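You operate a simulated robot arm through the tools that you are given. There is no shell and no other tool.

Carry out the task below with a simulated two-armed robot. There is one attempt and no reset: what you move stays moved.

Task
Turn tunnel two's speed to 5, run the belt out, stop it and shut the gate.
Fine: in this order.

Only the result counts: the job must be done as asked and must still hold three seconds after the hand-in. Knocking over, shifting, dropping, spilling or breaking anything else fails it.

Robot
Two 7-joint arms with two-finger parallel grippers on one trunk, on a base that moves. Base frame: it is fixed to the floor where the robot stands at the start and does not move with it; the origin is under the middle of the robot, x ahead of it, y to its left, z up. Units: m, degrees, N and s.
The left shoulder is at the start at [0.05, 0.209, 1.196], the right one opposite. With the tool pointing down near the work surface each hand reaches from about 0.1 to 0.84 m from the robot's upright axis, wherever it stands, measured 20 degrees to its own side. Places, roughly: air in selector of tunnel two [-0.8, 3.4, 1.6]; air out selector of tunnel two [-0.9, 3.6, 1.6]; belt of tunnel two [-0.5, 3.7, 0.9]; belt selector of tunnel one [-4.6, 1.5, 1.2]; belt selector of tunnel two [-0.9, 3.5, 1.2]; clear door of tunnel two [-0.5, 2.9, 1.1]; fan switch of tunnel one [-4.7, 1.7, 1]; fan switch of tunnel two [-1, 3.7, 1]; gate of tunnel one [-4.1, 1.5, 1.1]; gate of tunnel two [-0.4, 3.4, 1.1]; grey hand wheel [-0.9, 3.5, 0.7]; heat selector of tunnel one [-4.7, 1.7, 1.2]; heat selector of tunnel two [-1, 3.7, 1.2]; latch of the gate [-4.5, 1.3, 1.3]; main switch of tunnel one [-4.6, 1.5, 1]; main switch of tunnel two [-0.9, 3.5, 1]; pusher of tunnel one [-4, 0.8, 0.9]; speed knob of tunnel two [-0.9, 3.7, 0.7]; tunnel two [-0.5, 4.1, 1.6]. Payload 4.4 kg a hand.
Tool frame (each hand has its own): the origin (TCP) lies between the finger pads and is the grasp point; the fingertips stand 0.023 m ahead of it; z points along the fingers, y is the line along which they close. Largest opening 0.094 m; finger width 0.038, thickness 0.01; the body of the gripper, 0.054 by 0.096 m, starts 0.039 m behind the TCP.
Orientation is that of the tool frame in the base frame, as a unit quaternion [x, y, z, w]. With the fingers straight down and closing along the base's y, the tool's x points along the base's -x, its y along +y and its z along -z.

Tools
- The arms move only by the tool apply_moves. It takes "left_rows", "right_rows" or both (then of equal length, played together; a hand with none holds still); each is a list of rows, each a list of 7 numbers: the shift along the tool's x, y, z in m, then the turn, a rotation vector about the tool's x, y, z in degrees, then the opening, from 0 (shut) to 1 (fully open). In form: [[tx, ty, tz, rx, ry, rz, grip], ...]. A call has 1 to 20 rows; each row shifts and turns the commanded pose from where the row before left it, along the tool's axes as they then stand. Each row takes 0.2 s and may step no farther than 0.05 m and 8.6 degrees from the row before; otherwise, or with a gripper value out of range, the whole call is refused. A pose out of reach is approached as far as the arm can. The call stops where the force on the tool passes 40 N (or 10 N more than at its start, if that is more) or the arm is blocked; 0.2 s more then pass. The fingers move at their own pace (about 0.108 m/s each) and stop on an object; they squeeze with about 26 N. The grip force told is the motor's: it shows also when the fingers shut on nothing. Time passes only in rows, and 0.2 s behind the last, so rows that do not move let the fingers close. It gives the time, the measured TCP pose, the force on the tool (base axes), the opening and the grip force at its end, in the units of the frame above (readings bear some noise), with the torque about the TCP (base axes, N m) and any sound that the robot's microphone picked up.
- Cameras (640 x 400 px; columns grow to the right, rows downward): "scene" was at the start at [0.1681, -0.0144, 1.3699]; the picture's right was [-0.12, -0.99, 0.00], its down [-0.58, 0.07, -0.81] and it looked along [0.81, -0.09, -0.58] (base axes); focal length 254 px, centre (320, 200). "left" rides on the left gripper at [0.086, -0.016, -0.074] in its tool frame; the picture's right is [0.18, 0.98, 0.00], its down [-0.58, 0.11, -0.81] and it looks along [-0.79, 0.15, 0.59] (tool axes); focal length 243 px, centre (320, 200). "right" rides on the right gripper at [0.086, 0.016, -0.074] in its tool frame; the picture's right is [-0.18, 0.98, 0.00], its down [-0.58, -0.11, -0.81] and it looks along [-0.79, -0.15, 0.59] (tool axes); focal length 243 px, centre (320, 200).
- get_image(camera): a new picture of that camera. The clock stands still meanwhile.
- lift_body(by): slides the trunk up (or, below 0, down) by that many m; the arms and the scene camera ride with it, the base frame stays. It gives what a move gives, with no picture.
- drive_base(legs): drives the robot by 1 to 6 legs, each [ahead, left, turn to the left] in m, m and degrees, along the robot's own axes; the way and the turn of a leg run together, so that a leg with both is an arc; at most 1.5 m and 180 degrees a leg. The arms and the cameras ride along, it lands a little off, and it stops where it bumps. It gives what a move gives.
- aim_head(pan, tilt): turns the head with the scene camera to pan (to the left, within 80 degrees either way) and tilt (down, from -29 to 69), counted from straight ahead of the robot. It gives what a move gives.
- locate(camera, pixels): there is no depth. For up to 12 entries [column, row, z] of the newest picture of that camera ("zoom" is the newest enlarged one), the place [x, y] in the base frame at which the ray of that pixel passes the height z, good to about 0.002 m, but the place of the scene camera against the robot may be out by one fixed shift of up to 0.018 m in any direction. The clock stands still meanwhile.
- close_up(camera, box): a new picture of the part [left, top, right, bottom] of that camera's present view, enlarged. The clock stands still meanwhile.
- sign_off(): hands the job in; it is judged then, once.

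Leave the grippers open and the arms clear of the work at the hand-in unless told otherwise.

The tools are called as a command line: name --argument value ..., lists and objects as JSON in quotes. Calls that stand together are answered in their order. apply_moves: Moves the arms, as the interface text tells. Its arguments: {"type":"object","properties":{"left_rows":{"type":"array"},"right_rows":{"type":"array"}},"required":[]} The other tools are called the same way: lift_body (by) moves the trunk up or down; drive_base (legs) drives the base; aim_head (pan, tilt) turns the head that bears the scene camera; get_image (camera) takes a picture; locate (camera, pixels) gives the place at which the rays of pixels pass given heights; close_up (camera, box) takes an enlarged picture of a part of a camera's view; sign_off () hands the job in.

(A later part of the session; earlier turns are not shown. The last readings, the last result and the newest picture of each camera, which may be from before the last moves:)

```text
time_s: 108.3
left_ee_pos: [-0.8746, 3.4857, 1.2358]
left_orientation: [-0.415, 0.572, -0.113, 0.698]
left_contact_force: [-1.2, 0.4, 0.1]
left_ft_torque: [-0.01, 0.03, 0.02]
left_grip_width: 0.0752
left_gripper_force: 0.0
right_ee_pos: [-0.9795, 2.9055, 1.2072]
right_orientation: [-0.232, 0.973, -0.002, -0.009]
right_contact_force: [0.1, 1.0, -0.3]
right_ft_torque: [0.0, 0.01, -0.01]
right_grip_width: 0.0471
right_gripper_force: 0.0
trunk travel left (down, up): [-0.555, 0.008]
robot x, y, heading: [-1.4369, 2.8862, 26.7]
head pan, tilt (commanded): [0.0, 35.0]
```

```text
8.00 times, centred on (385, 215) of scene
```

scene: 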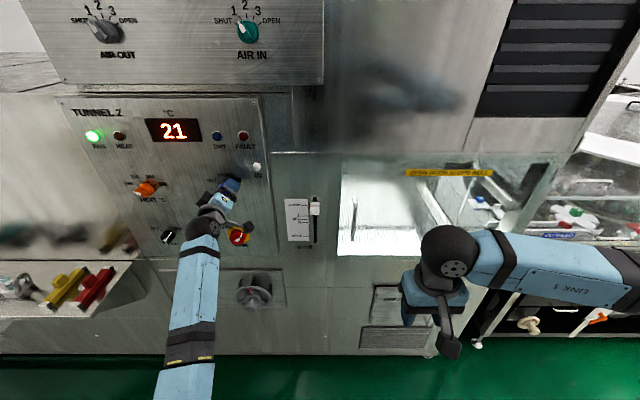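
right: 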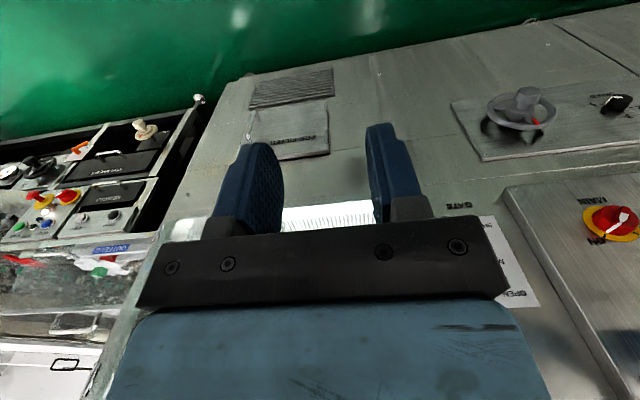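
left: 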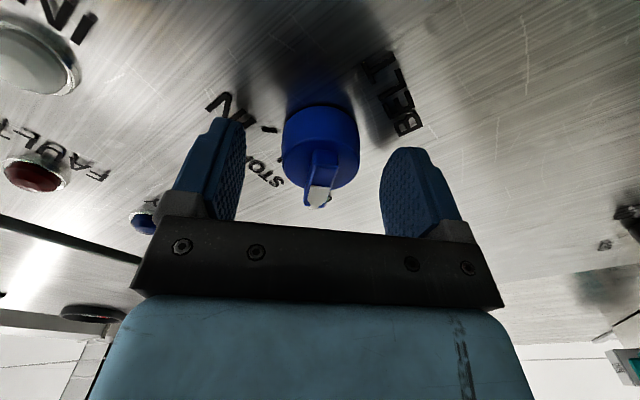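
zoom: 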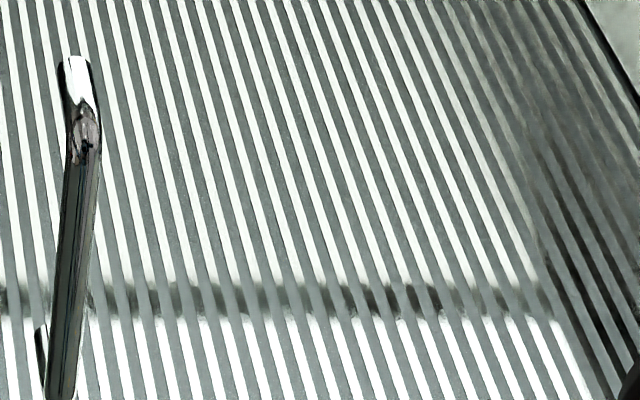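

The slats are now at rest, though they did move between 99 s and 103 s: the belt has run to its out end. To see the belt's outfeed end, hidden by my right wrist, I move the right hand 0.15 m outward.

apply_moves --right_rows '[[0, -0.04, 0, 0, 0, 0, 0.5], [0, -0.04, 0, 0, 0, 0, 0.5], [0, -0.04, 0, 0, 0, 0, 0.5], [0.03, -0.03, 0, 0, 0, 0, 0.5]]'

aim_head --pan -25 --tilt 32

get_image --camera "scene"

```text
time_s: 109.3
left_ee_pos: [-0.8766, 3.4827, 1.2361]
left_orientation: [-0.414, 0.573, -0.113, 0.699]
left_contact_force: [-0.3, 0.3, 1.3]
left_ft_torque: [0.0, 0.02, 0.02]
left_grip_width: 0.0753
left_gripper_force: 0.1
right_ee_pos: [-0.9387, 2.7551, 1.2081]
right_orientation: [-0.233, 0.972, 0.0, -0.008]
right_contact_force: [-0.5, -0.8, -0.3]
right_ft_torque: [0.01, -0.01, 0.01]
right_grip_width: 0.047
right_gripper_force: 0.1
trunk travel left (down, up): [-0.555, 0.008]
robot x, y, heading: [-1.439, 2.8852, 26.9]
head pan, tilt (commanded): [0.0, 35.0]
```

```text
time_s: 110.2
left_ee_pos: [-0.8737, 3.4853, 1.235]
left_orientation: [-0.415, 0.573, -0.113, 0.698]
left_contact_force: [0.5, 0.7, 0.1]
left_ft_torque: [0.01, 0.01, -0.01]
left_grip_width: 0.075
left_gripper_force: 0.1
right_ee_pos: [-0.9366, 2.7577, 1.2083]
right_orientation: [-0.233, 0.972, -0.002, -0.01]
right_contact_force: [0.2, -0.8, -0.6]
right_ft_torque: [0.03, -0.01, 0.02]
right_grip_width: 0.0468
right_gripper_force: 0.2
trunk travel left (down, up): [-0.555, 0.008]
robot x, y, heading: [-1.4398, 2.8842, 26.8]
head pan, tilt (commanded): [-25.0, 32.0]
```

```text
taken
```

scene: 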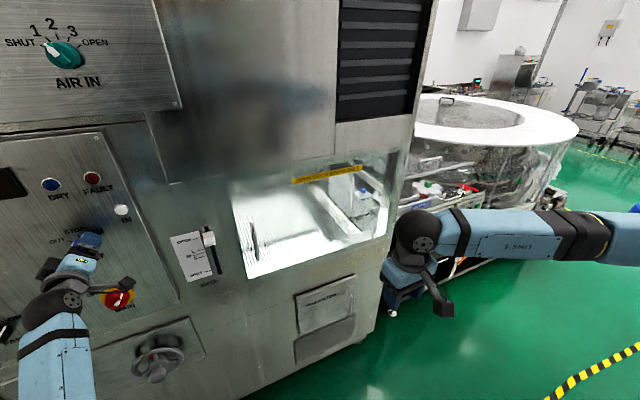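

close_up --camera "scene" --box '[220, 150, 420, 285]'

close_up --camera "scene" --box '[320, 150, 420, 240]'

```text
2.96 times, centred on (320, 218) of scene
```

zoom: 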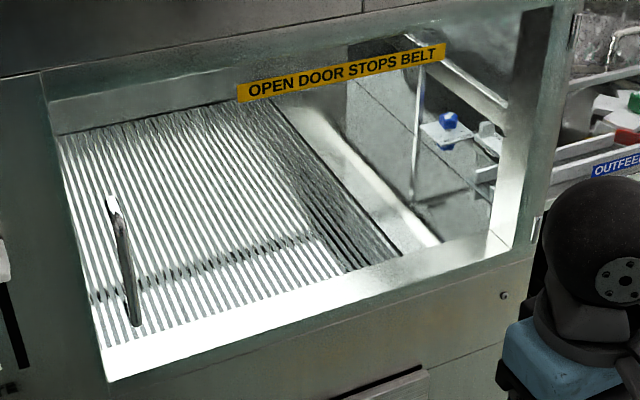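

```text
4.44 times, centred on (370, 195) of scene
```

zoom: 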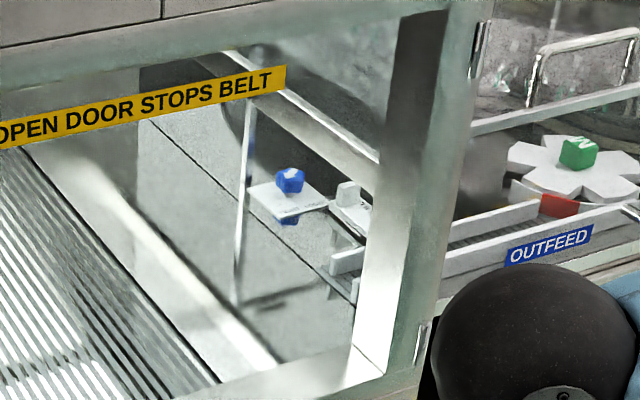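

The belt is empty and has come to rest after running; the IN lamp is off. So the belt is run out. Now I re-grip the selector and turn it +45° back to STOP.

apply_moves --left_rows '[[0, 0, 0, 0, 0, 0, 0.25], [0, 0, 0, 0, 0, 0, 0.25], [0, 0, 0, 0, 0, 0, 0.25]]'

apply_moves --left_rows '[[0, 0, 0, 0, 0, 7.5, 0.25], [0, 0, 0, 0, 0, 7.5, 0.25], [0, 0, 0, 0, 0, 7.5, 0.25], [0, 0, 0, 0, 0, 7.5, 0.25], [0, 0, 0, 0, 0, 7.5, 0.25], [0, 0, 0, 0, 0, 7.5, 0.25]]'

get_image --camera "left"

aim_head --pan 0 --tilt 35

close_up --camera "scene" --box '[170, 140, 290, 240]'

```text
time_s: 111.0
left_ee_pos: [-0.8745, 3.4865, 1.2354]
left_orientation: [-0.415, 0.573, -0.113, 0.698]
left_contact_force: [-2.2, -0.9, -1.9]
left_ft_torque: [0.04, -0.07, 0.13]
left_grip_width: 0.0403
left_gripper_force: 45.4
right_ee_pos: [-0.9366, 2.7579, 1.2071]
right_orientation: [-0.233, 0.972, -0.001, -0.009]
right_contact_force: [0.4, 0.7, -0.4]
right_ft_torque: [0.02, 0.03, 0.02]
right_grip_width: 0.0471
right_gripper_force: 0.0
trunk travel left (down, up): [-0.555, 0.008]
robot x, y, heading: [-1.4343, 2.8846, 26.9]
head pan, tilt (commanded): [-25.0, 32.0]
```

```text
time_s: 112.4
left_ee_pos: [-0.8752, 3.4868, 1.2346]
left_orientation: [-0.163, 0.688, 0.163, 0.688]
left_contact_force: [-4.1, 4.0, -3.8]
left_ft_torque: [0.37, -0.86, -0.06]
left_grip_width: 0.0402
left_gripper_force: 44.9
right_ee_pos: [-0.9361, 2.7584, 1.2069]
right_orientation: [-0.233, 0.972, -0.002, -0.008]
right_contact_force: [-0.6, 0.1, -0.4]
right_ft_torque: [0.03, 0.02, -0.01]
right_grip_width: 0.0472
right_gripper_force: 0.1
trunk travel left (down, up): [-0.555, 0.008]
robot x, y, heading: [-1.4375, 2.8877, 26.5]
head pan, tilt (commanded): [-25.0, 32.0]
```

```text
taken
```

left: 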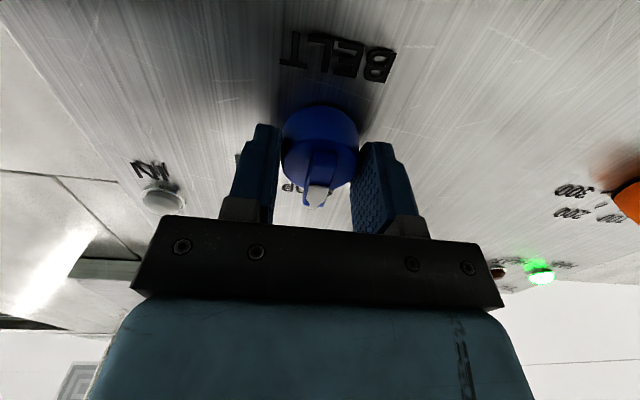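

```text
time_s: 113.3
left_ee_pos: [-0.8761, 3.4863, 1.2338]
left_orientation: [-0.164, 0.688, 0.164, 0.688]
left_contact_force: [-5.8, 5.3, -1.5]
left_ft_torque: [-0.21, 0.35, 0.2]
left_grip_width: 0.0403
left_gripper_force: 45.0
right_ee_pos: [-0.9368, 2.7583, 1.207]
right_orientation: [-0.234, 0.972, -0.002, -0.009]
right_contact_force: [-0.1, -0.1, 1.3]
right_ft_torque: [-0.03, 0.02, -0.01]
right_grip_width: 0.0471
right_gripper_force: 0.0
trunk travel left (down, up): [-0.555, 0.008]
robot x, y, heading: [-1.4405, 2.8875, 26.7]
head pan, tilt (commanded): [0.0, 35.0]
```

```text
4.00 times, centred on (230, 190) of scene
```

zoom: 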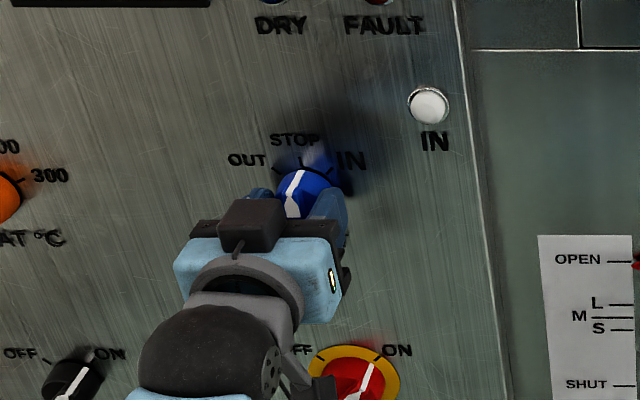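

The pointer is back at STOP. I open and back the left hand straight off by 0.15 m, then check the pointer.

apply_moves --left_rows '[[0, 0, 0, 0, 0, 0, 0.8], [0, 0, 0, 0, 0, 0, 0.8], [0, 0, -0.04, 0, 0, 0, 0.8], [0, 0, -0.045, 0, 0, 0, 0.8], [0, 0, -0.045, 0, 0, 0, 0.8], [0, 0, -0.02, 0, 0, 0, 0.8]]'

close_up --camera "left" --box '[240, 0, 400, 120]'

get_image --camera "scene"

close_up --camera "scene" --box '[190, 150, 270, 210]'

```text
time_s: 114.7
left_ee_pos: [-1.0091, 3.4154, 1.2361]
left_orientation: [-0.165, 0.688, 0.164, 0.688]
left_contact_force: [0.3, 0.1, -0.4]
left_ft_torque: [-0.01, -0.02, -0.03]
left_grip_width: 0.0751
left_gripper_force: 0.1
right_ee_pos: [-0.9375, 2.7571, 1.2082]
right_orientation: [-0.232, 0.973, -0.001, -0.008]
right_contact_force: [-0.9, -0.8, 0.9]
right_ft_torque: [-0.03, 0.02, -0.02]
right_grip_width: 0.0472
right_gripper_force: 0.0
trunk travel left (down, up): [-0.555, 0.008]
robot x, y, heading: [-1.4353, 2.8871, 26.8]
head pan, tilt (commanded): [0.0, 35.0]
```

```text
3.33 times, centred on (320, 60) of left
```

zoom: 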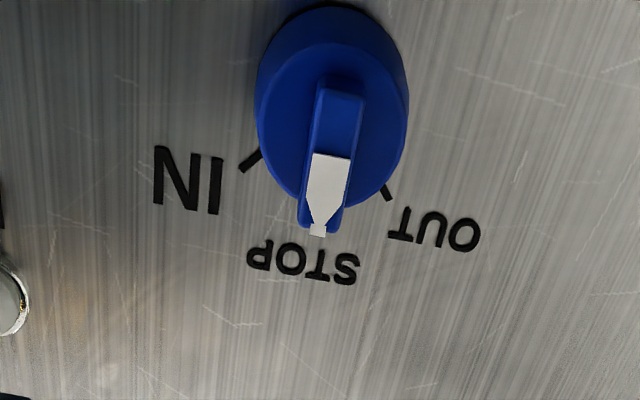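

```text
taken
```

scene: 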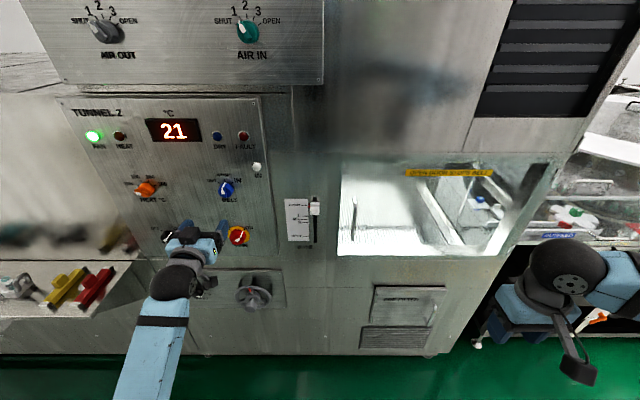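

```text
6.67 times, centred on (230, 180) of scene
```

zoom: 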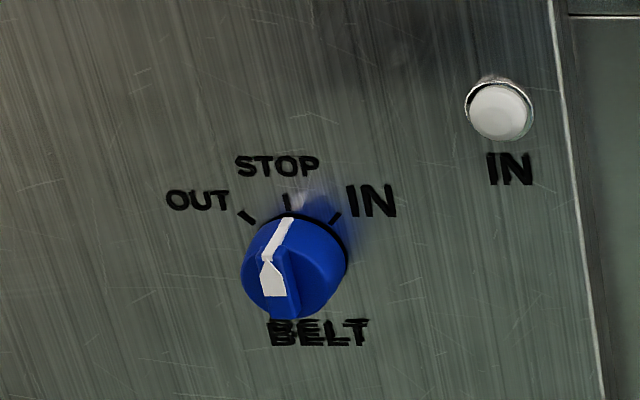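

BELT is at STOP. Next the gate slider at about (314,208) in the scene. I'll use the right hand for it: shift the base 0.27 m to the left so that the slider lies at the right hand's natural side.

drive_base --legs '[[0, 0.27, 0]]'

get_image --camera "scene"

get_image --camera "right"

```text
time_s: 117.7
left_ee_pos: [-1.1298, 3.6565, 1.2361]
left_orientation: [-0.164, 0.688, 0.163, 0.688]
left_contact_force: [-0.3, -0.6, 0.0]
left_ft_torque: [-0.01, -0.04, -0.01]
left_grip_width: 0.0755
left_gripper_force: 0.0
right_ee_pos: [-1.0578, 2.9973, 1.2072]
right_orientation: [-0.233, 0.972, 0.0, -0.009]
right_contact_force: [0.4, -0.8, 0.4]
right_ft_torque: [-0.02, -0.01, 0.03]
right_grip_width: 0.0471
right_gripper_force: 0.1
trunk travel left (down, up): [-0.555, 0.008]
robot x, y, heading: [-1.5614, 3.1261, 26.5]
head pan, tilt (commanded): [0.0, 35.0]
```

```text
taken
```

scene: 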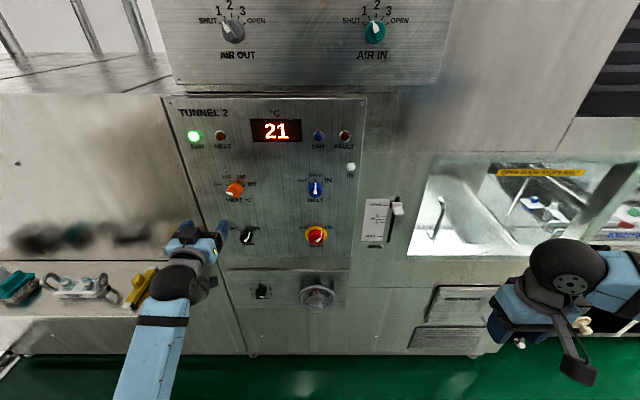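

```text
taken
```

right: 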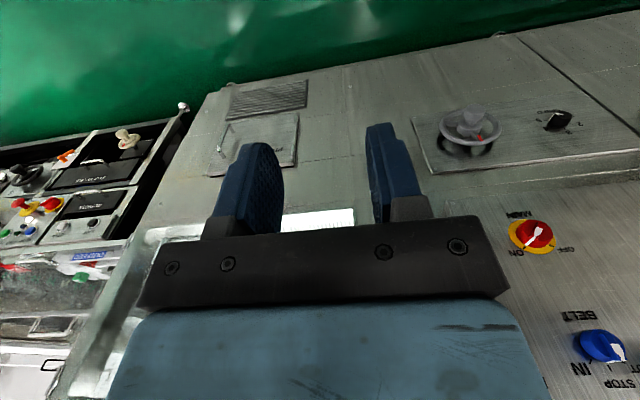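

I'll locate the slider cap and its scale from here.

close_up --camera "scene" --box '[350, 180, 430, 260]'

locate --camera "scene" --pixels '[[397, 208, 1.1], [397, 208, 1.15], [397, 208, 1.2], [316, 188, 1.2], [316, 188, 1.25]]'

```text
5.00 times, centred on (390, 220) of scene
```

zoom: 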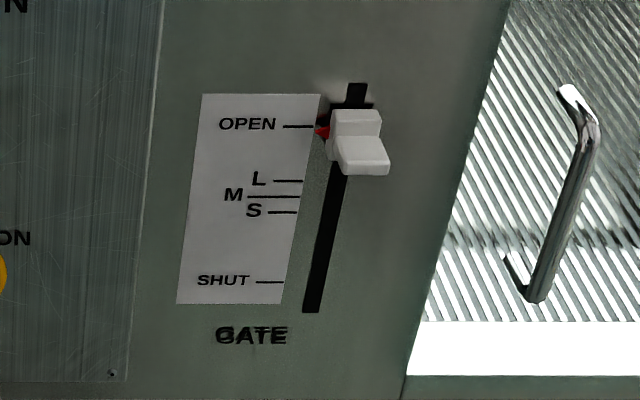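

```text
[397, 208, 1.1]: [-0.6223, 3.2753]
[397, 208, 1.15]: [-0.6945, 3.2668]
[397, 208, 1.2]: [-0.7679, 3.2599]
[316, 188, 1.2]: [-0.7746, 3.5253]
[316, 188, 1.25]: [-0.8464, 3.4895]
```

The hand camera will be more precise. I bring the right hand forward 0.11 m, inward 0.04 m and down 0.09 m, then pitch it toward the panel like the left one.

apply_moves --right_rows '[[-0.037, 0.013, 0.03, 0, 0, 0, 0.5], [-0.037, 0.013, 0.03, 0, 0, 0, 0.5], [-0.037, 0.013, 0.03, 0, 0, 0, 0.5], [0, 0, 0, 0, -8.2, 0, 0.5], [0, 0, 0, 0, -8.2, 0, 0.5], [0, 0, 0, 0, -8.2, 0, 0.5], [0, 0, 0, 0, -8.2, 0, 0.5], [0, 0, 0, 0, -8.2, 0, 0.5]]'

get_image --camera "scene"

```text
time_s: 119.5
left_ee_pos: [-1.1295, 3.6554, 1.2362]
left_orientation: [-0.164, 0.689, 0.163, 0.687]
left_contact_force: [-0.6, 0.1, -0.1]
left_ft_torque: [-0.02, -0.03, 0.03]
left_grip_width: 0.075
left_gripper_force: 0.1
right_ee_pos: [-0.9782, 3.0813, 1.1145]
right_orientation: [-0.217, 0.914, 0.081, 0.333]
right_contact_force: [-0.1, 0.2, 0.1]
right_ft_torque: [-0.01, -0.04, -0.01]
right_grip_width: 0.047
right_gripper_force: 0.1
trunk travel left (down, up): [-0.555, 0.008]
robot x, y, heading: [-1.5594, 3.1268, 26.7]
head pan, tilt (commanded): [0.0, 35.0]
```

```text
taken
```

scene: 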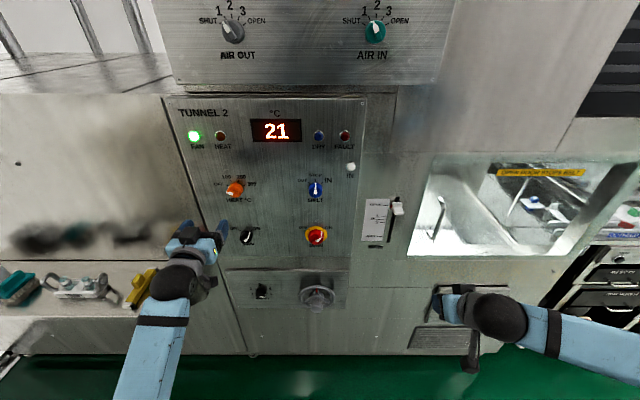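

Pitched 40°. I continue with 50° more.

apply_moves --right_rows '[[0, 0, 0, 0, -8.3, 0, 0.5], [0, 0, 0, 0, -8.3, 0, 0.5], [0, 0, 0, 0, -8.3, 0, 0.5], [0, 0, 0, 0, -8.3, 0, 0.5], [0, 0, 0, 0, -8.3, 0, 0.5], [0, 0, 0, 0, -8.3, 0, 0.5]]'

get_image --camera "right"

get_image --camera "scene"

```text
time_s: 120.9
left_ee_pos: [-1.129, 3.6553, 1.235]
left_orientation: [-0.164, 0.689, 0.163, 0.688]
left_contact_force: [-0.7, -0.4, -0.5]
left_ft_torque: [0.03, -0.03, -0.01]
left_grip_width: 0.0752
left_gripper_force: 0.1
right_ee_pos: [-0.9777, 3.0767, 1.1131]
right_orientation: [-0.222, 0.909, 0.112, 0.336]
right_contact_force: [0.5, -0.2, -0.3]
right_ft_torque: [0.0, 0.01, -0.02]
right_grip_width: 0.0471
right_gripper_force: 0.0
right hand out of reach, approached as far as the arm can: row 1, 2, 3, 4, 5, 6
trunk travel left (down, up): [-0.555, 0.008]
robot x, y, heading: [-1.559, 3.1261, 26.9]
head pan, tilt (commanded): [0.0, 35.0]
```

```text
taken
```

right: 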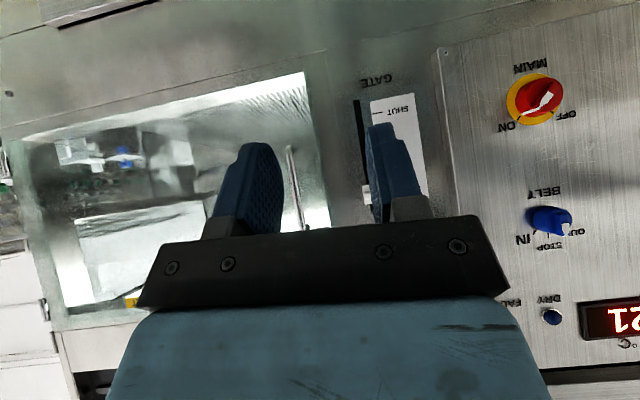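

```text
taken
```

scene: 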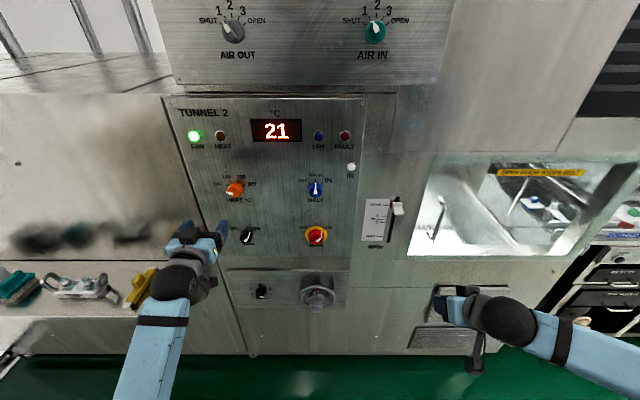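

The right wrist can't pitch beyond about 40° in this posture. That's fine: I can push the slider down with closed fingertips from above. I take the command back to 40° pitch (+50°) and shift 0.035 m left so that the slider shows between the fingers.

apply_moves --right_rows '[[0, 0, 0, 0, 8.3, 0, 0.5], [0, 0, 0, 0, 8.3, 0, 0.5], [0, 0, 0, 0, 8.3, 0, 0.5], [0, 0, 0, 0, 8.3, 0, 0.5], [0, 0, 0, 0, 8.3, 0, 0.5], [0, 0, 0, 0, 8.3, 0, 0.5], [0, 0.035, 0, 0, 0, 0, 0.5], [0, 0, 0, 0, 0, 0, 0.5]]'

get_image --camera "right"

```text
time_s: 122.7
left_ee_pos: [-1.1288, 3.6553, 1.235]
left_orientation: [-0.163, 0.689, 0.162, 0.687]
left_contact_force: [-0.2, -0.4, -0.6]
left_ft_torque: [0.0, 0.02, 0.01]
left_grip_width: 0.0753
left_gripper_force: 0.1
right_ee_pos: [-0.9942, 3.1069, 1.1157]
right_orientation: [-0.25, 0.965, 0.008, -0.078]
right_contact_force: [-1.2, 0.1, -0.1]
right_ft_torque: [0.02, 0.01, 0.01]
right_grip_width: 0.0471
right_gripper_force: 0.1
trunk travel left (down, up): [-0.555, 0.008]
robot x, y, heading: [-1.557, 3.1266, 26.7]
head pan, tilt (commanded): [0.0, 35.0]
```

```text
taken
```

right: 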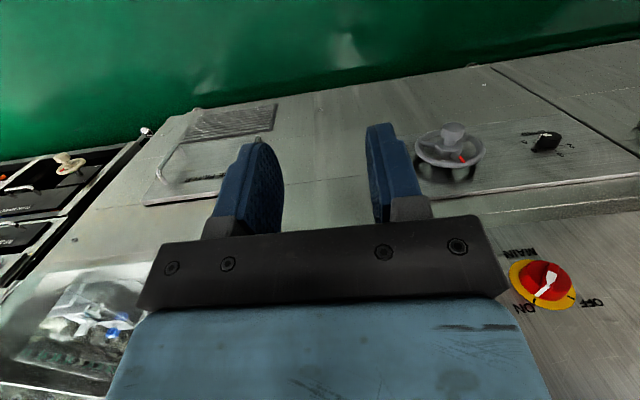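

The command had followed the reached pose, so the hand is now at −9°. I pitch to about +30° (ry −39°).

apply_moves --right_rows '[[0, 0, 0, 0, -7.8, 0, 0.5], [0, 0, 0, 0, -7.8, 0, 0.5], [0, 0, 0, 0, -7.8, 0, 0.5], [0, 0, 0, 0, -7.8, 0, 0.5], [0, 0, 0, 0, -7.8, 0, 0.5], [0, 0, 0, 0, 0, 0, 0.5]]'

get_image --camera "right"

```text
time_s: 124.1
left_ee_pos: [-1.1291, 3.6571, 1.2357]
left_orientation: [-0.163, 0.688, 0.163, 0.688]
left_contact_force: [0.2, 0.0, 0.0]
left_ft_torque: [0.01, 0.0, -0.01]
left_grip_width: 0.0753
left_gripper_force: 0.0
right_ee_pos: [-0.9944, 3.1087, 1.116]
right_orientation: [-0.231, 0.936, 0.091, 0.249]
right_contact_force: [0.8, 0.9, -0.7]
right_ft_torque: [-0.04, 0.02, -0.02]
right_grip_width: 0.0472
right_gripper_force: 0.1
trunk travel left (down, up): [-0.555, 0.008]
robot x, y, heading: [-1.5595, 3.124, 26.8]
head pan, tilt (commanded): [0.0, 35.0]
```

```text
taken
```

right: 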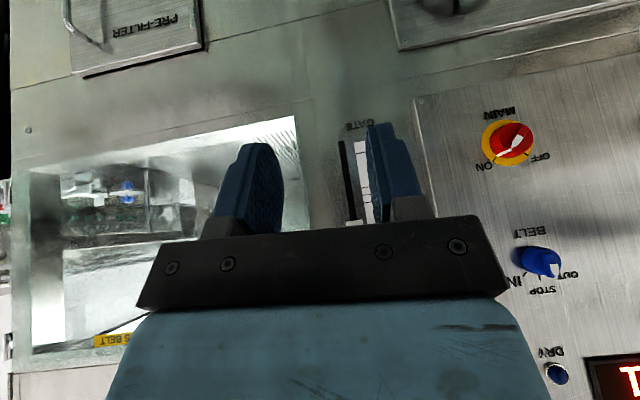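

The hand is yawed about 4°; I correct with rx +3.8°, then locate the slot and cap in the right picture.

apply_moves --right_rows '[[0, 0.02, 0, 3.8, 0, 0, 0.5], [0, 0, 0, 0, 0, 0, 0.5]]'

close_up --camera "right" --box '[270, 100, 430, 240]'

```text
time_s: 124.7
left_ee_pos: [-1.129, 3.6555, 1.2352]
left_orientation: [-0.165, 0.689, 0.163, 0.687]
left_contact_force: [0.7, -0.9, 0.6]
left_ft_torque: [-0.02, 0.02, 0.0]
left_grip_width: 0.0749
left_gripper_force: 0.1
right_ee_pos: [-1.0039, 3.1259, 1.1166]
right_orientation: [-0.224, 0.938, 0.061, 0.257]
right_contact_force: [0.1, -0.7, 0.1]
right_ft_torque: [0.01, -0.01, 0.02]
right_grip_width: 0.0469
right_gripper_force: 0.0
trunk travel left (down, up): [-0.555, 0.008]
robot x, y, heading: [-1.5604, 3.1227, 26.6]
head pan, tilt (commanded): [0.0, 35.0]
```

```text
2.86 times, centred on (350, 170) of right
```

zoom: 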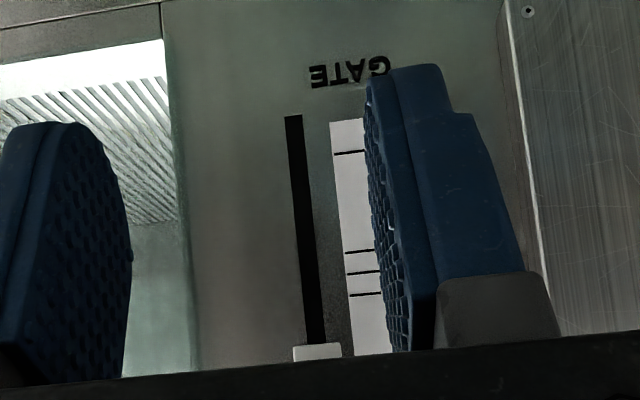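

locate --camera "zoom" --pixels '[[293, 117, 0.95], [293, 117, 1.0], [350, 152, 0.98], [350, 152, 1.02], [362, 272, 1.08], [362, 272, 1.1], [318, 347, 1.1], [318, 347, 1.13], [528, 11, 0.95], [528, 11, 1.0]]'

close_up --camera "scene" --box '[350, 180, 430, 260]'

locate --camera "zoom" --pixels '[[312, 310, 0.95], [312, 310, 1.0], [270, 282, 0.98], [270, 282, 1.02], [285, 197, 1.08], [285, 197, 1.1], [112, 373, 0.95], [112, 373, 1.0]]'

```text
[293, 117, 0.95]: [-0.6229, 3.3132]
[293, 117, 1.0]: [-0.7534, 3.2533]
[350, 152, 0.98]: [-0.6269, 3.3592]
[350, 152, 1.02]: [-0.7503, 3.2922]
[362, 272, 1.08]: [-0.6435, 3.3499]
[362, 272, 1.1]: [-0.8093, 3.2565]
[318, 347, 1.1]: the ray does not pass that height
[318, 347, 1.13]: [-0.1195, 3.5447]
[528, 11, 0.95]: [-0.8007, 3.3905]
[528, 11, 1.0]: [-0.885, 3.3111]
```

```text
5.00 times, centred on (390, 220) of scene
```

zoom: 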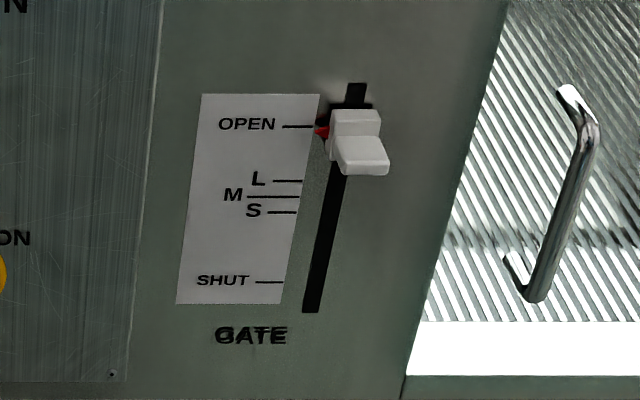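

```text
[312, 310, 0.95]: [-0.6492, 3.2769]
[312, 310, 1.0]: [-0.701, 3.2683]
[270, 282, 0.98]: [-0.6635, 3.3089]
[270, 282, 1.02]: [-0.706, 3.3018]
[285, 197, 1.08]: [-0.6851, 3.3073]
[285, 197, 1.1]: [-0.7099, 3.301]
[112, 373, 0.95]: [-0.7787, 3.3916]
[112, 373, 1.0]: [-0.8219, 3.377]
```

Triangulated: the tunnel face is at about 0.847, slot at s≈3.24, SHUT tick z≈1.006, OPEN ≈1.155 (about 0.15 m of travel). The right hand is already at s≈3.245. I close its fingers, raise it 0.115 m, and go 0.20 m forward, staying above the cap.

apply_moves --right_rows '[[-0.0195, 0, -0.033, 0, 0, 0, 0], [-0.0195, 0, -0.033, 0, 0, 0, 0], [-0.0195, 0, -0.033, 0, 0, 0, 0], [-0.0344, 0, 0.0205, 0, 0, 0, 0], [-0.0344, 0, 0.0205, 0, 0, 0, 0], [-0.0344, 0, 0.0205, 0, 0, 0, 0], [-0.0344, 0, 0.0205, 0, 0, 0, 0], [-0.0344, 0, 0.0205, 0, 0, 0, 0], [0, 0, 0, 0, 0, 0, 0]]'

get_image --camera "right"

get_image --camera "scene"

```text
time_s: 126.7
left_ee_pos: [-1.128, 3.655, 1.2358]
left_orientation: [-0.164, 0.688, 0.164, 0.688]
left_contact_force: [0.9, -0.3, 0.7]
left_ft_torque: [0.06, -0.01, -0.01]
left_grip_width: 0.0752
left_gripper_force: 0.0
right_ee_pos: [-0.8245, 3.2156, 1.2303]
right_orientation: [-0.224, 0.938, 0.06, 0.256]
right_contact_force: [-0.4, -1.1, -0.2]
right_ft_torque: [0.02, 0.03, -0.03]
right_grip_width: 0.0
right_gripper_force: 25.7
trunk travel left (down, up): [-0.555, 0.008]
robot x, y, heading: [-1.5581, 3.1277, 26.7]
head pan, tilt (commanded): [0.0, 35.0]
```

```text
taken
```

right: 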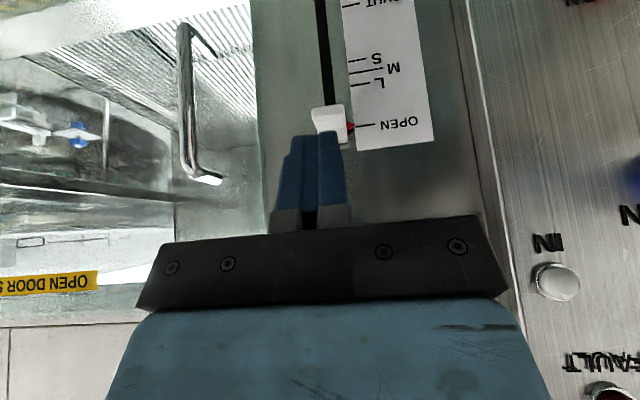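

```text
taken
```

scene: 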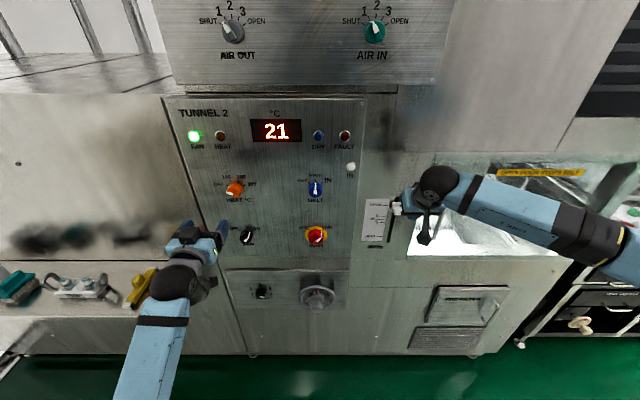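

The cap is at (328,122) in the right picture with the red pointer at OPEN, just beyond the closed fingertips at about (318,140). I zoom in to fix its place.

close_up --camera "right" --box '[270, 70, 390, 160]'

locate --camera "zoom" --pixels '[[360, 305, 1.14], [360, 305, 1.16], [310, 195, 1.13], [310, 195, 1.15], [310, 160, 1.13], [445, 250, 1.14], [445, 250, 1.16], [320, 255, 1.16], [320, 255, 1.18]]'

```text
4.44 times, centred on (330, 115) of right
```

zoom: 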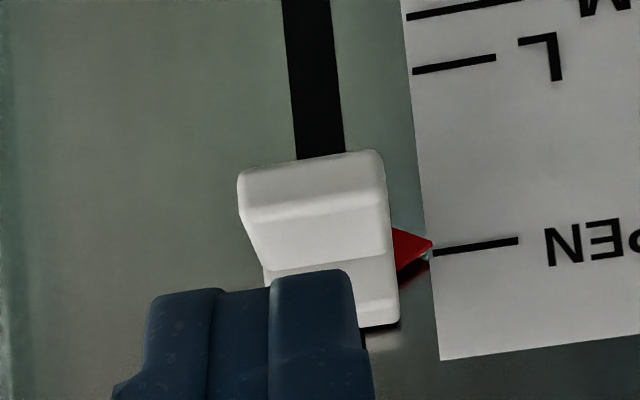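

```text
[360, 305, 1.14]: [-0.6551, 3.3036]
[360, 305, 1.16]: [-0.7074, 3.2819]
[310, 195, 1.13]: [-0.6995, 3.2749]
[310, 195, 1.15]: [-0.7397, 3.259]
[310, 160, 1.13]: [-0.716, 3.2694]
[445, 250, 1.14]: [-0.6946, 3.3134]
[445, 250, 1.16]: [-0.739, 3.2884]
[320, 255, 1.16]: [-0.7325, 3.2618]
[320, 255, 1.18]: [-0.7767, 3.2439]
```

The cap's centre is at s≈3.244 (hand 3.245), its top at z≈1.165; my lowest fingertip is at z≈1.20. I go 0.11 m forward to bring the fingertips above the cap.

apply_moves --right_rows '[[-0.0344, 0, 0.0205, 0, 0, 0, 0], [-0.0344, 0, 0.0205, 0, 0, 0, 0], [-0.0215, 0, 0.0128, 0, 0, 0, 0], [0, 0, 0, 0, 0, 0, 0]]'

get_image --camera "right"

close_up --camera "scene" --box '[350, 160, 450, 260]'

```text
time_s: 127.7
left_ee_pos: [-1.1292, 3.6559, 1.2351]
left_orientation: [-0.165, 0.689, 0.163, 0.687]
left_contact_force: [-0.4, -0.2, -0.2]
left_ft_torque: [0.01, 0.02, 0.0]
left_grip_width: 0.075
left_gripper_force: 0.1
right_ee_pos: [-0.7309, 3.2634, 1.2298]
right_orientation: [-0.224, 0.938, 0.061, 0.258]
right_contact_force: [0.0, 0.1, 0.4]
right_ft_torque: [0.0, -0.02, 0.04]
right_grip_width: 0.0001
right_gripper_force: 26.1
trunk travel left (down, up): [-0.555, 0.008]
robot x, y, heading: [-1.5597, 3.1259, 26.6]
head pan, tilt (commanded): [0.0, 35.0]
```

```text
taken
```

right: 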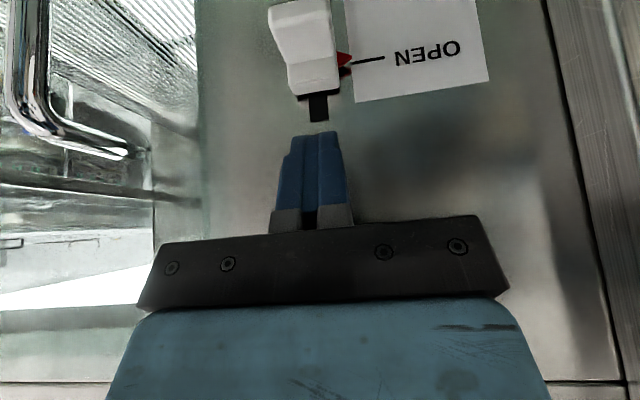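

```text
4.00 times, centred on (400, 210) of scene
```

zoom: 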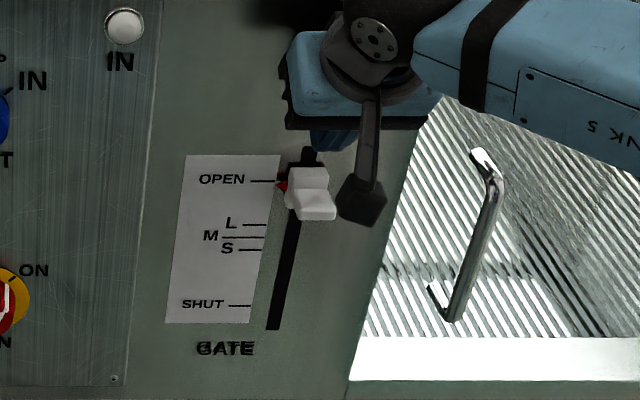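

Fingertips (317,135) line up with the cap (314). I now move down 0.06 m in small steps to start pushing the cap.

apply_moves --right_rows '[[0.0102, 0, 0.0172, 0, 0, 0, 0], [0.0102, 0, 0.0172, 0, 0, 0, 0], [0.0102, 0, 0.0172, 0, 0, 0, 0], [0, 0, 0, 0, 0, 0, 0]]'

get_image --camera "right"

close_up --camera "scene" --box '[350, 160, 450, 260]'

```text
time_s: 128.7
left_ee_pos: [-1.1286, 3.6563, 1.2353]
left_orientation: [-0.164, 0.689, 0.163, 0.687]
left_contact_force: [-0.7, 0.2, 0.2]
left_ft_torque: [-0.01, 0.02, -0.03]
left_grip_width: 0.0752
left_gripper_force: 0.1
right_ee_pos: [-0.7322, 3.2636, 1.1693]
right_orientation: [-0.224, 0.939, 0.06, 0.256]
right_contact_force: [0.5, 0.0, 0.1]
right_ft_torque: [-0.01, -0.01, -0.02]
right_grip_width: 0.0001
right_gripper_force: 26.1
trunk travel left (down, up): [-0.555, 0.008]
robot x, y, heading: [-1.5576, 3.1271, 26.7]
head pan, tilt (commanded): [0.0, 35.0]
```

```text
taken
```

right: 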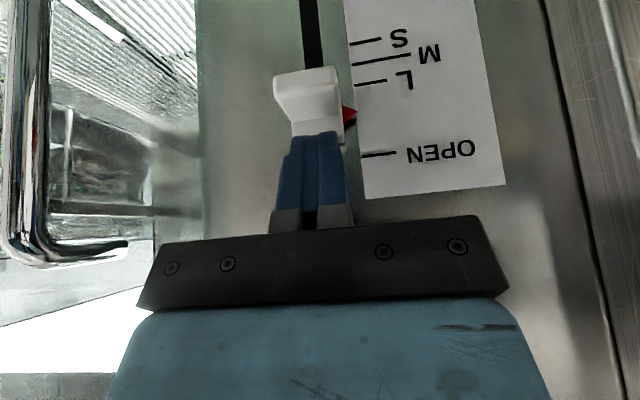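

```text
4.00 times, centred on (400, 210) of scene
```

zoom: 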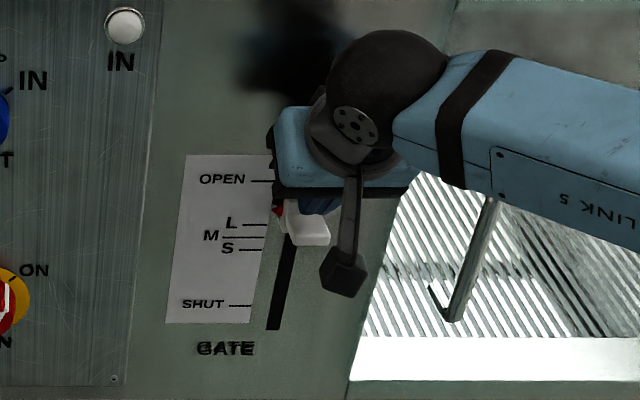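

The cap moves down easily; the pointer is between OPEN and L. I continue down 0.08 m.

apply_moves --right_rows '[[0.0102, 0, 0.0172, 0, 0, 0, 0], [0.0102, 0, 0.0172, 0, 0, 0, 0], [0.0102, 0, 0.0172, 0, 0, 0, 0], [0.0102, 0, 0.0172, 0, 0, 0, 0], [0, 0, 0, 0, 0, 0, 0]]'

get_image --camera "right"

close_up --camera "scene" --box '[350, 180, 450, 260]'

```text
time_s: 129.9
left_ee_pos: [-1.1287, 3.6559, 1.2359]
left_orientation: [-0.165, 0.688, 0.164, 0.687]
left_contact_force: [0.6, -0.4, 0.2]
left_ft_torque: [0.05, -0.01, 0.03]
left_grip_width: 0.0754
left_gripper_force: 0.0
right_ee_pos: [-0.7311, 3.2635, 1.0901]
right_orientation: [-0.223, 0.939, 0.06, 0.256]
right_contact_force: [-0.1, 0.0, -0.2]
right_ft_torque: [0.04, 0.03, 0.01]
right_grip_width: 0.0002
right_gripper_force: 25.7
trunk travel left (down, up): [-0.555, 0.008]
robot x, y, heading: [-1.5586, 3.1243, 26.7]
head pan, tilt (commanded): [0.0, 35.0]
```

```text
taken
```

right: 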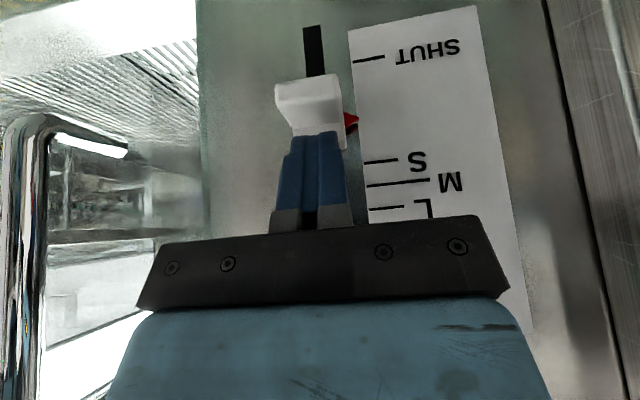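

```text
5.00 times, centred on (400, 220) of scene
```

zoom: 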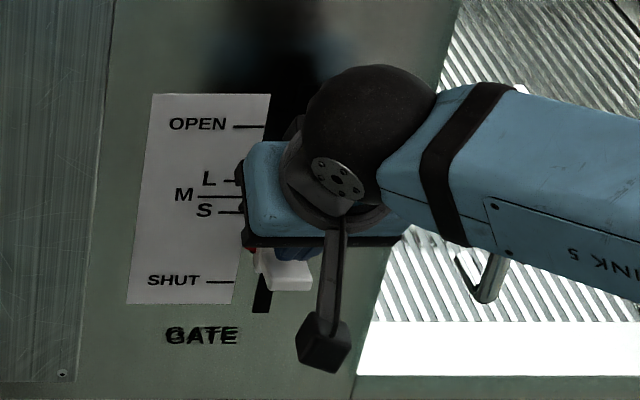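

The pointer is now between S and SHUT (row 122; SHUT tick at row 60). About 0.03–0.04 m remain. I go 0.03 m further, gently.

apply_moves --right_rows '[[0.0052, 0, 0.0086, 0, 0, 0, 0], [0.0052, 0, 0.0086, 0, 0, 0, 0], [0.0052, 0, 0.0086, 0, 0, 0, 0], [0, 0, 0, 0, 0, 0, 0]]'

get_image --camera "right"

close_up --camera "right" --box '[270, 30, 430, 150]'

```text
time_s: 130.9
left_ee_pos: [-1.1292, 3.6544, 1.2356]
left_orientation: [-0.166, 0.688, 0.164, 0.687]
left_contact_force: [0.0, 0.0, 0.3]
left_ft_torque: [0.01, -0.04, 0.02]
left_grip_width: 0.0749
left_gripper_force: 0.0
right_ee_pos: [-0.7317, 3.2626, 1.062]
right_orientation: [-0.224, 0.939, 0.06, 0.256]
right_contact_force: [0.6, 0.1, -0.8]
right_ft_torque: [-0.02, 0.03, 0.01]
right_grip_width: 0.0
right_gripper_force: 25.9
trunk travel left (down, up): [-0.555, 0.008]
robot x, y, heading: [-1.5585, 3.1268, 26.6]
head pan, tilt (commanded): [0.0, 35.0]
```

```text
taken
```

right: 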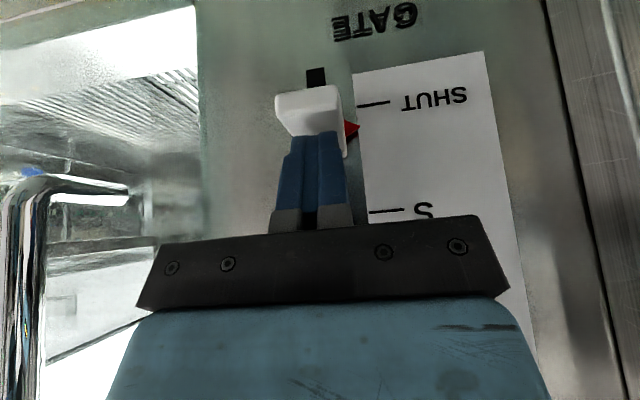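

```text
3.33 times, centred on (350, 90) of right
```

zoom: 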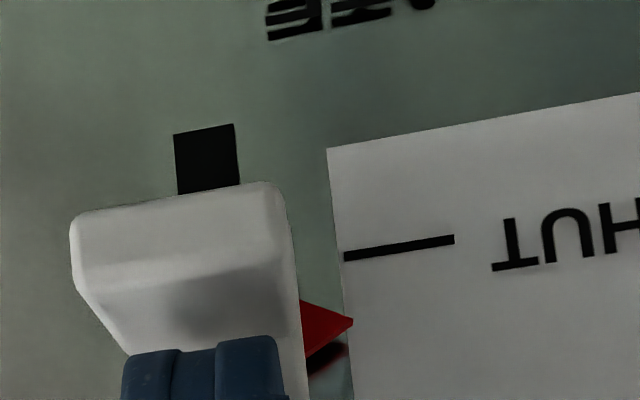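

The pointer is about 12 mm above SHUT. I continue 10 mm in small steps.

apply_moves --right_rows '[[0.0026, 0, 0.0043, 0, 0, 0, 0], [0.0026, 0, 0.0043, 0, 0, 0, 0], [0, 0, 0, 0, 0, 0, 0]]'

close_up --camera "right" --box '[270, 30, 430, 150]'

```text
time_s: 131.7
left_ee_pos: [-1.1288, 3.6553, 1.2352]
left_orientation: [-0.164, 0.688, 0.163, 0.688]
left_contact_force: [-0.5, -0.5, 0.4]
left_ft_torque: [0.03, 0.02, 0.05]
left_grip_width: 0.0752
left_gripper_force: 0.1
right_ee_pos: [-0.7316, 3.2631, 1.05]
right_orientation: [-0.224, 0.939, 0.06, 0.255]
right_contact_force: [-1.1, 0.4, -0.1]
right_ft_torque: [0.0, 0.02, 0.01]
right_grip_width: 0.0
right_gripper_force: 26.2
trunk travel left (down, up): [-0.555, 0.008]
robot x, y, heading: [-1.5584, 3.1254, 26.5]
head pan, tilt (commanded): [0.0, 35.0]
```

```text
3.33 times, centred on (350, 90) of right
```

zoom: 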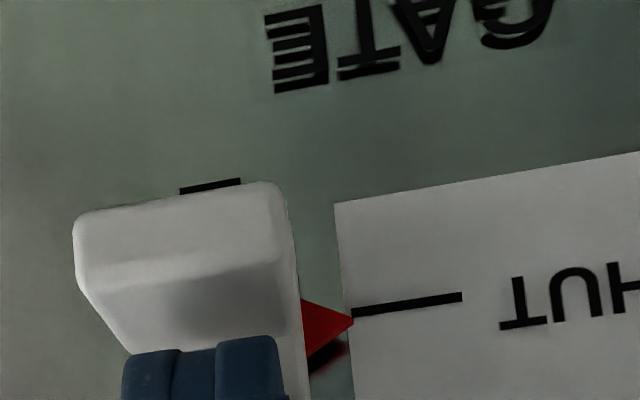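

Nearly aligned; counting parallax, about 3–4 mm remain. I continue 4 mm in small steps while watching the force.

apply_moves --right_rows '[[0.001, 0, 0.0017, 0, 0, 0, 0], [0.001, 0, 0.0017, 0, 0, 0, 0], [0, 0, 0, 0, 0, 0, 0]]'

close_up --camera "right" --box '[270, 30, 430, 150]'

```text
time_s: 132.5
left_ee_pos: [-1.1286, 3.6564, 1.2347]
left_orientation: [-0.164, 0.688, 0.163, 0.687]
left_contact_force: [-0.1, 0.6, 0.0]
left_ft_torque: [-0.01, 0.02, -0.01]
left_grip_width: 0.0752
left_gripper_force: 0.0
right_ee_pos: [-0.7311, 3.2622, 1.046]
right_orientation: [-0.224, 0.938, 0.061, 0.256]
right_contact_force: [0.2, 0.1, 0.2]
right_ft_torque: [-0.01, 0.02, 0.03]
right_grip_width: 0.0
right_gripper_force: 25.8
trunk travel left (down, up): [-0.555, 0.008]
robot x, y, heading: [-1.5582, 3.1248, 26.9]
head pan, tilt (commanded): [0.0, 35.0]
```

```text
3.33 times, centred on (350, 90) of right
```

zoom: 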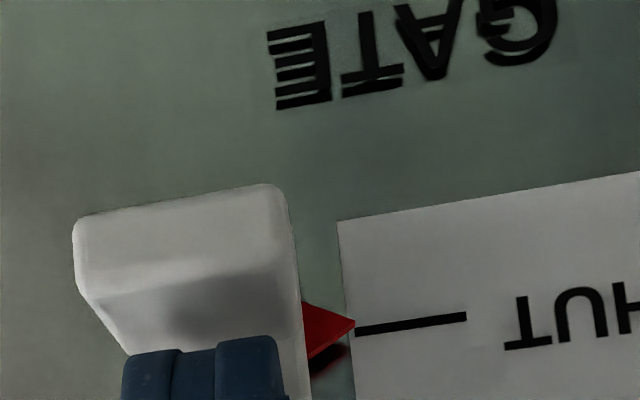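

Now the pointer is 8 zoom px past the tick line as at OPEN (expected ~11). I push 2 mm more to reach the end stop, watching the force.

apply_moves --right_rows '[[0.001, 0, 0.0017, 0, 0, 0, 0], [0, 0, 0, 0, 0, 0, 0]]'

close_up --camera "right" --box '[270, 30, 430, 150]'

```text
time_s: 133.1
left_ee_pos: [-1.1294, 3.6565, 1.2363]
left_orientation: [-0.164, 0.688, 0.163, 0.688]
left_contact_force: [0.6, -0.8, 0.5]
left_ft_torque: [0.0, 0.0, 0.01]
left_grip_width: 0.0751
left_gripper_force: 0.1
right_ee_pos: [-0.7326, 3.2627, 1.046]
right_orientation: [-0.222, 0.938, 0.06, 0.258]
right_contact_force: [0.5, 1.3, 5.4]
right_ft_torque: [0.01, 0.02, 0.03]
right_grip_width: 0.0
right_gripper_force: 26.1
trunk travel left (down, up): [-0.555, 0.008]
robot x, y, heading: [-1.559, 3.1239, 26.7]
head pan, tilt (commanded): [0.0, 35.0]
```

```text
3.33 times, centred on (350, 90) of right
```

zoom: 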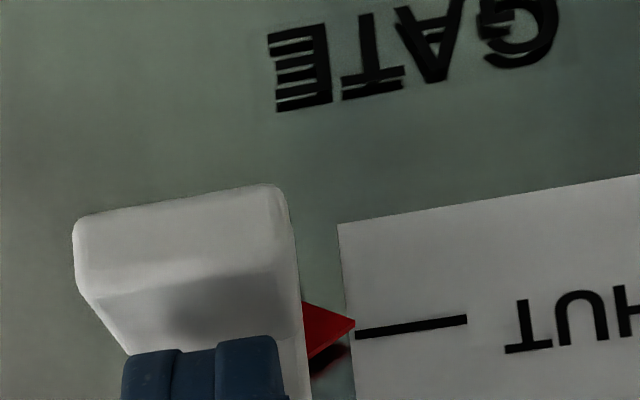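

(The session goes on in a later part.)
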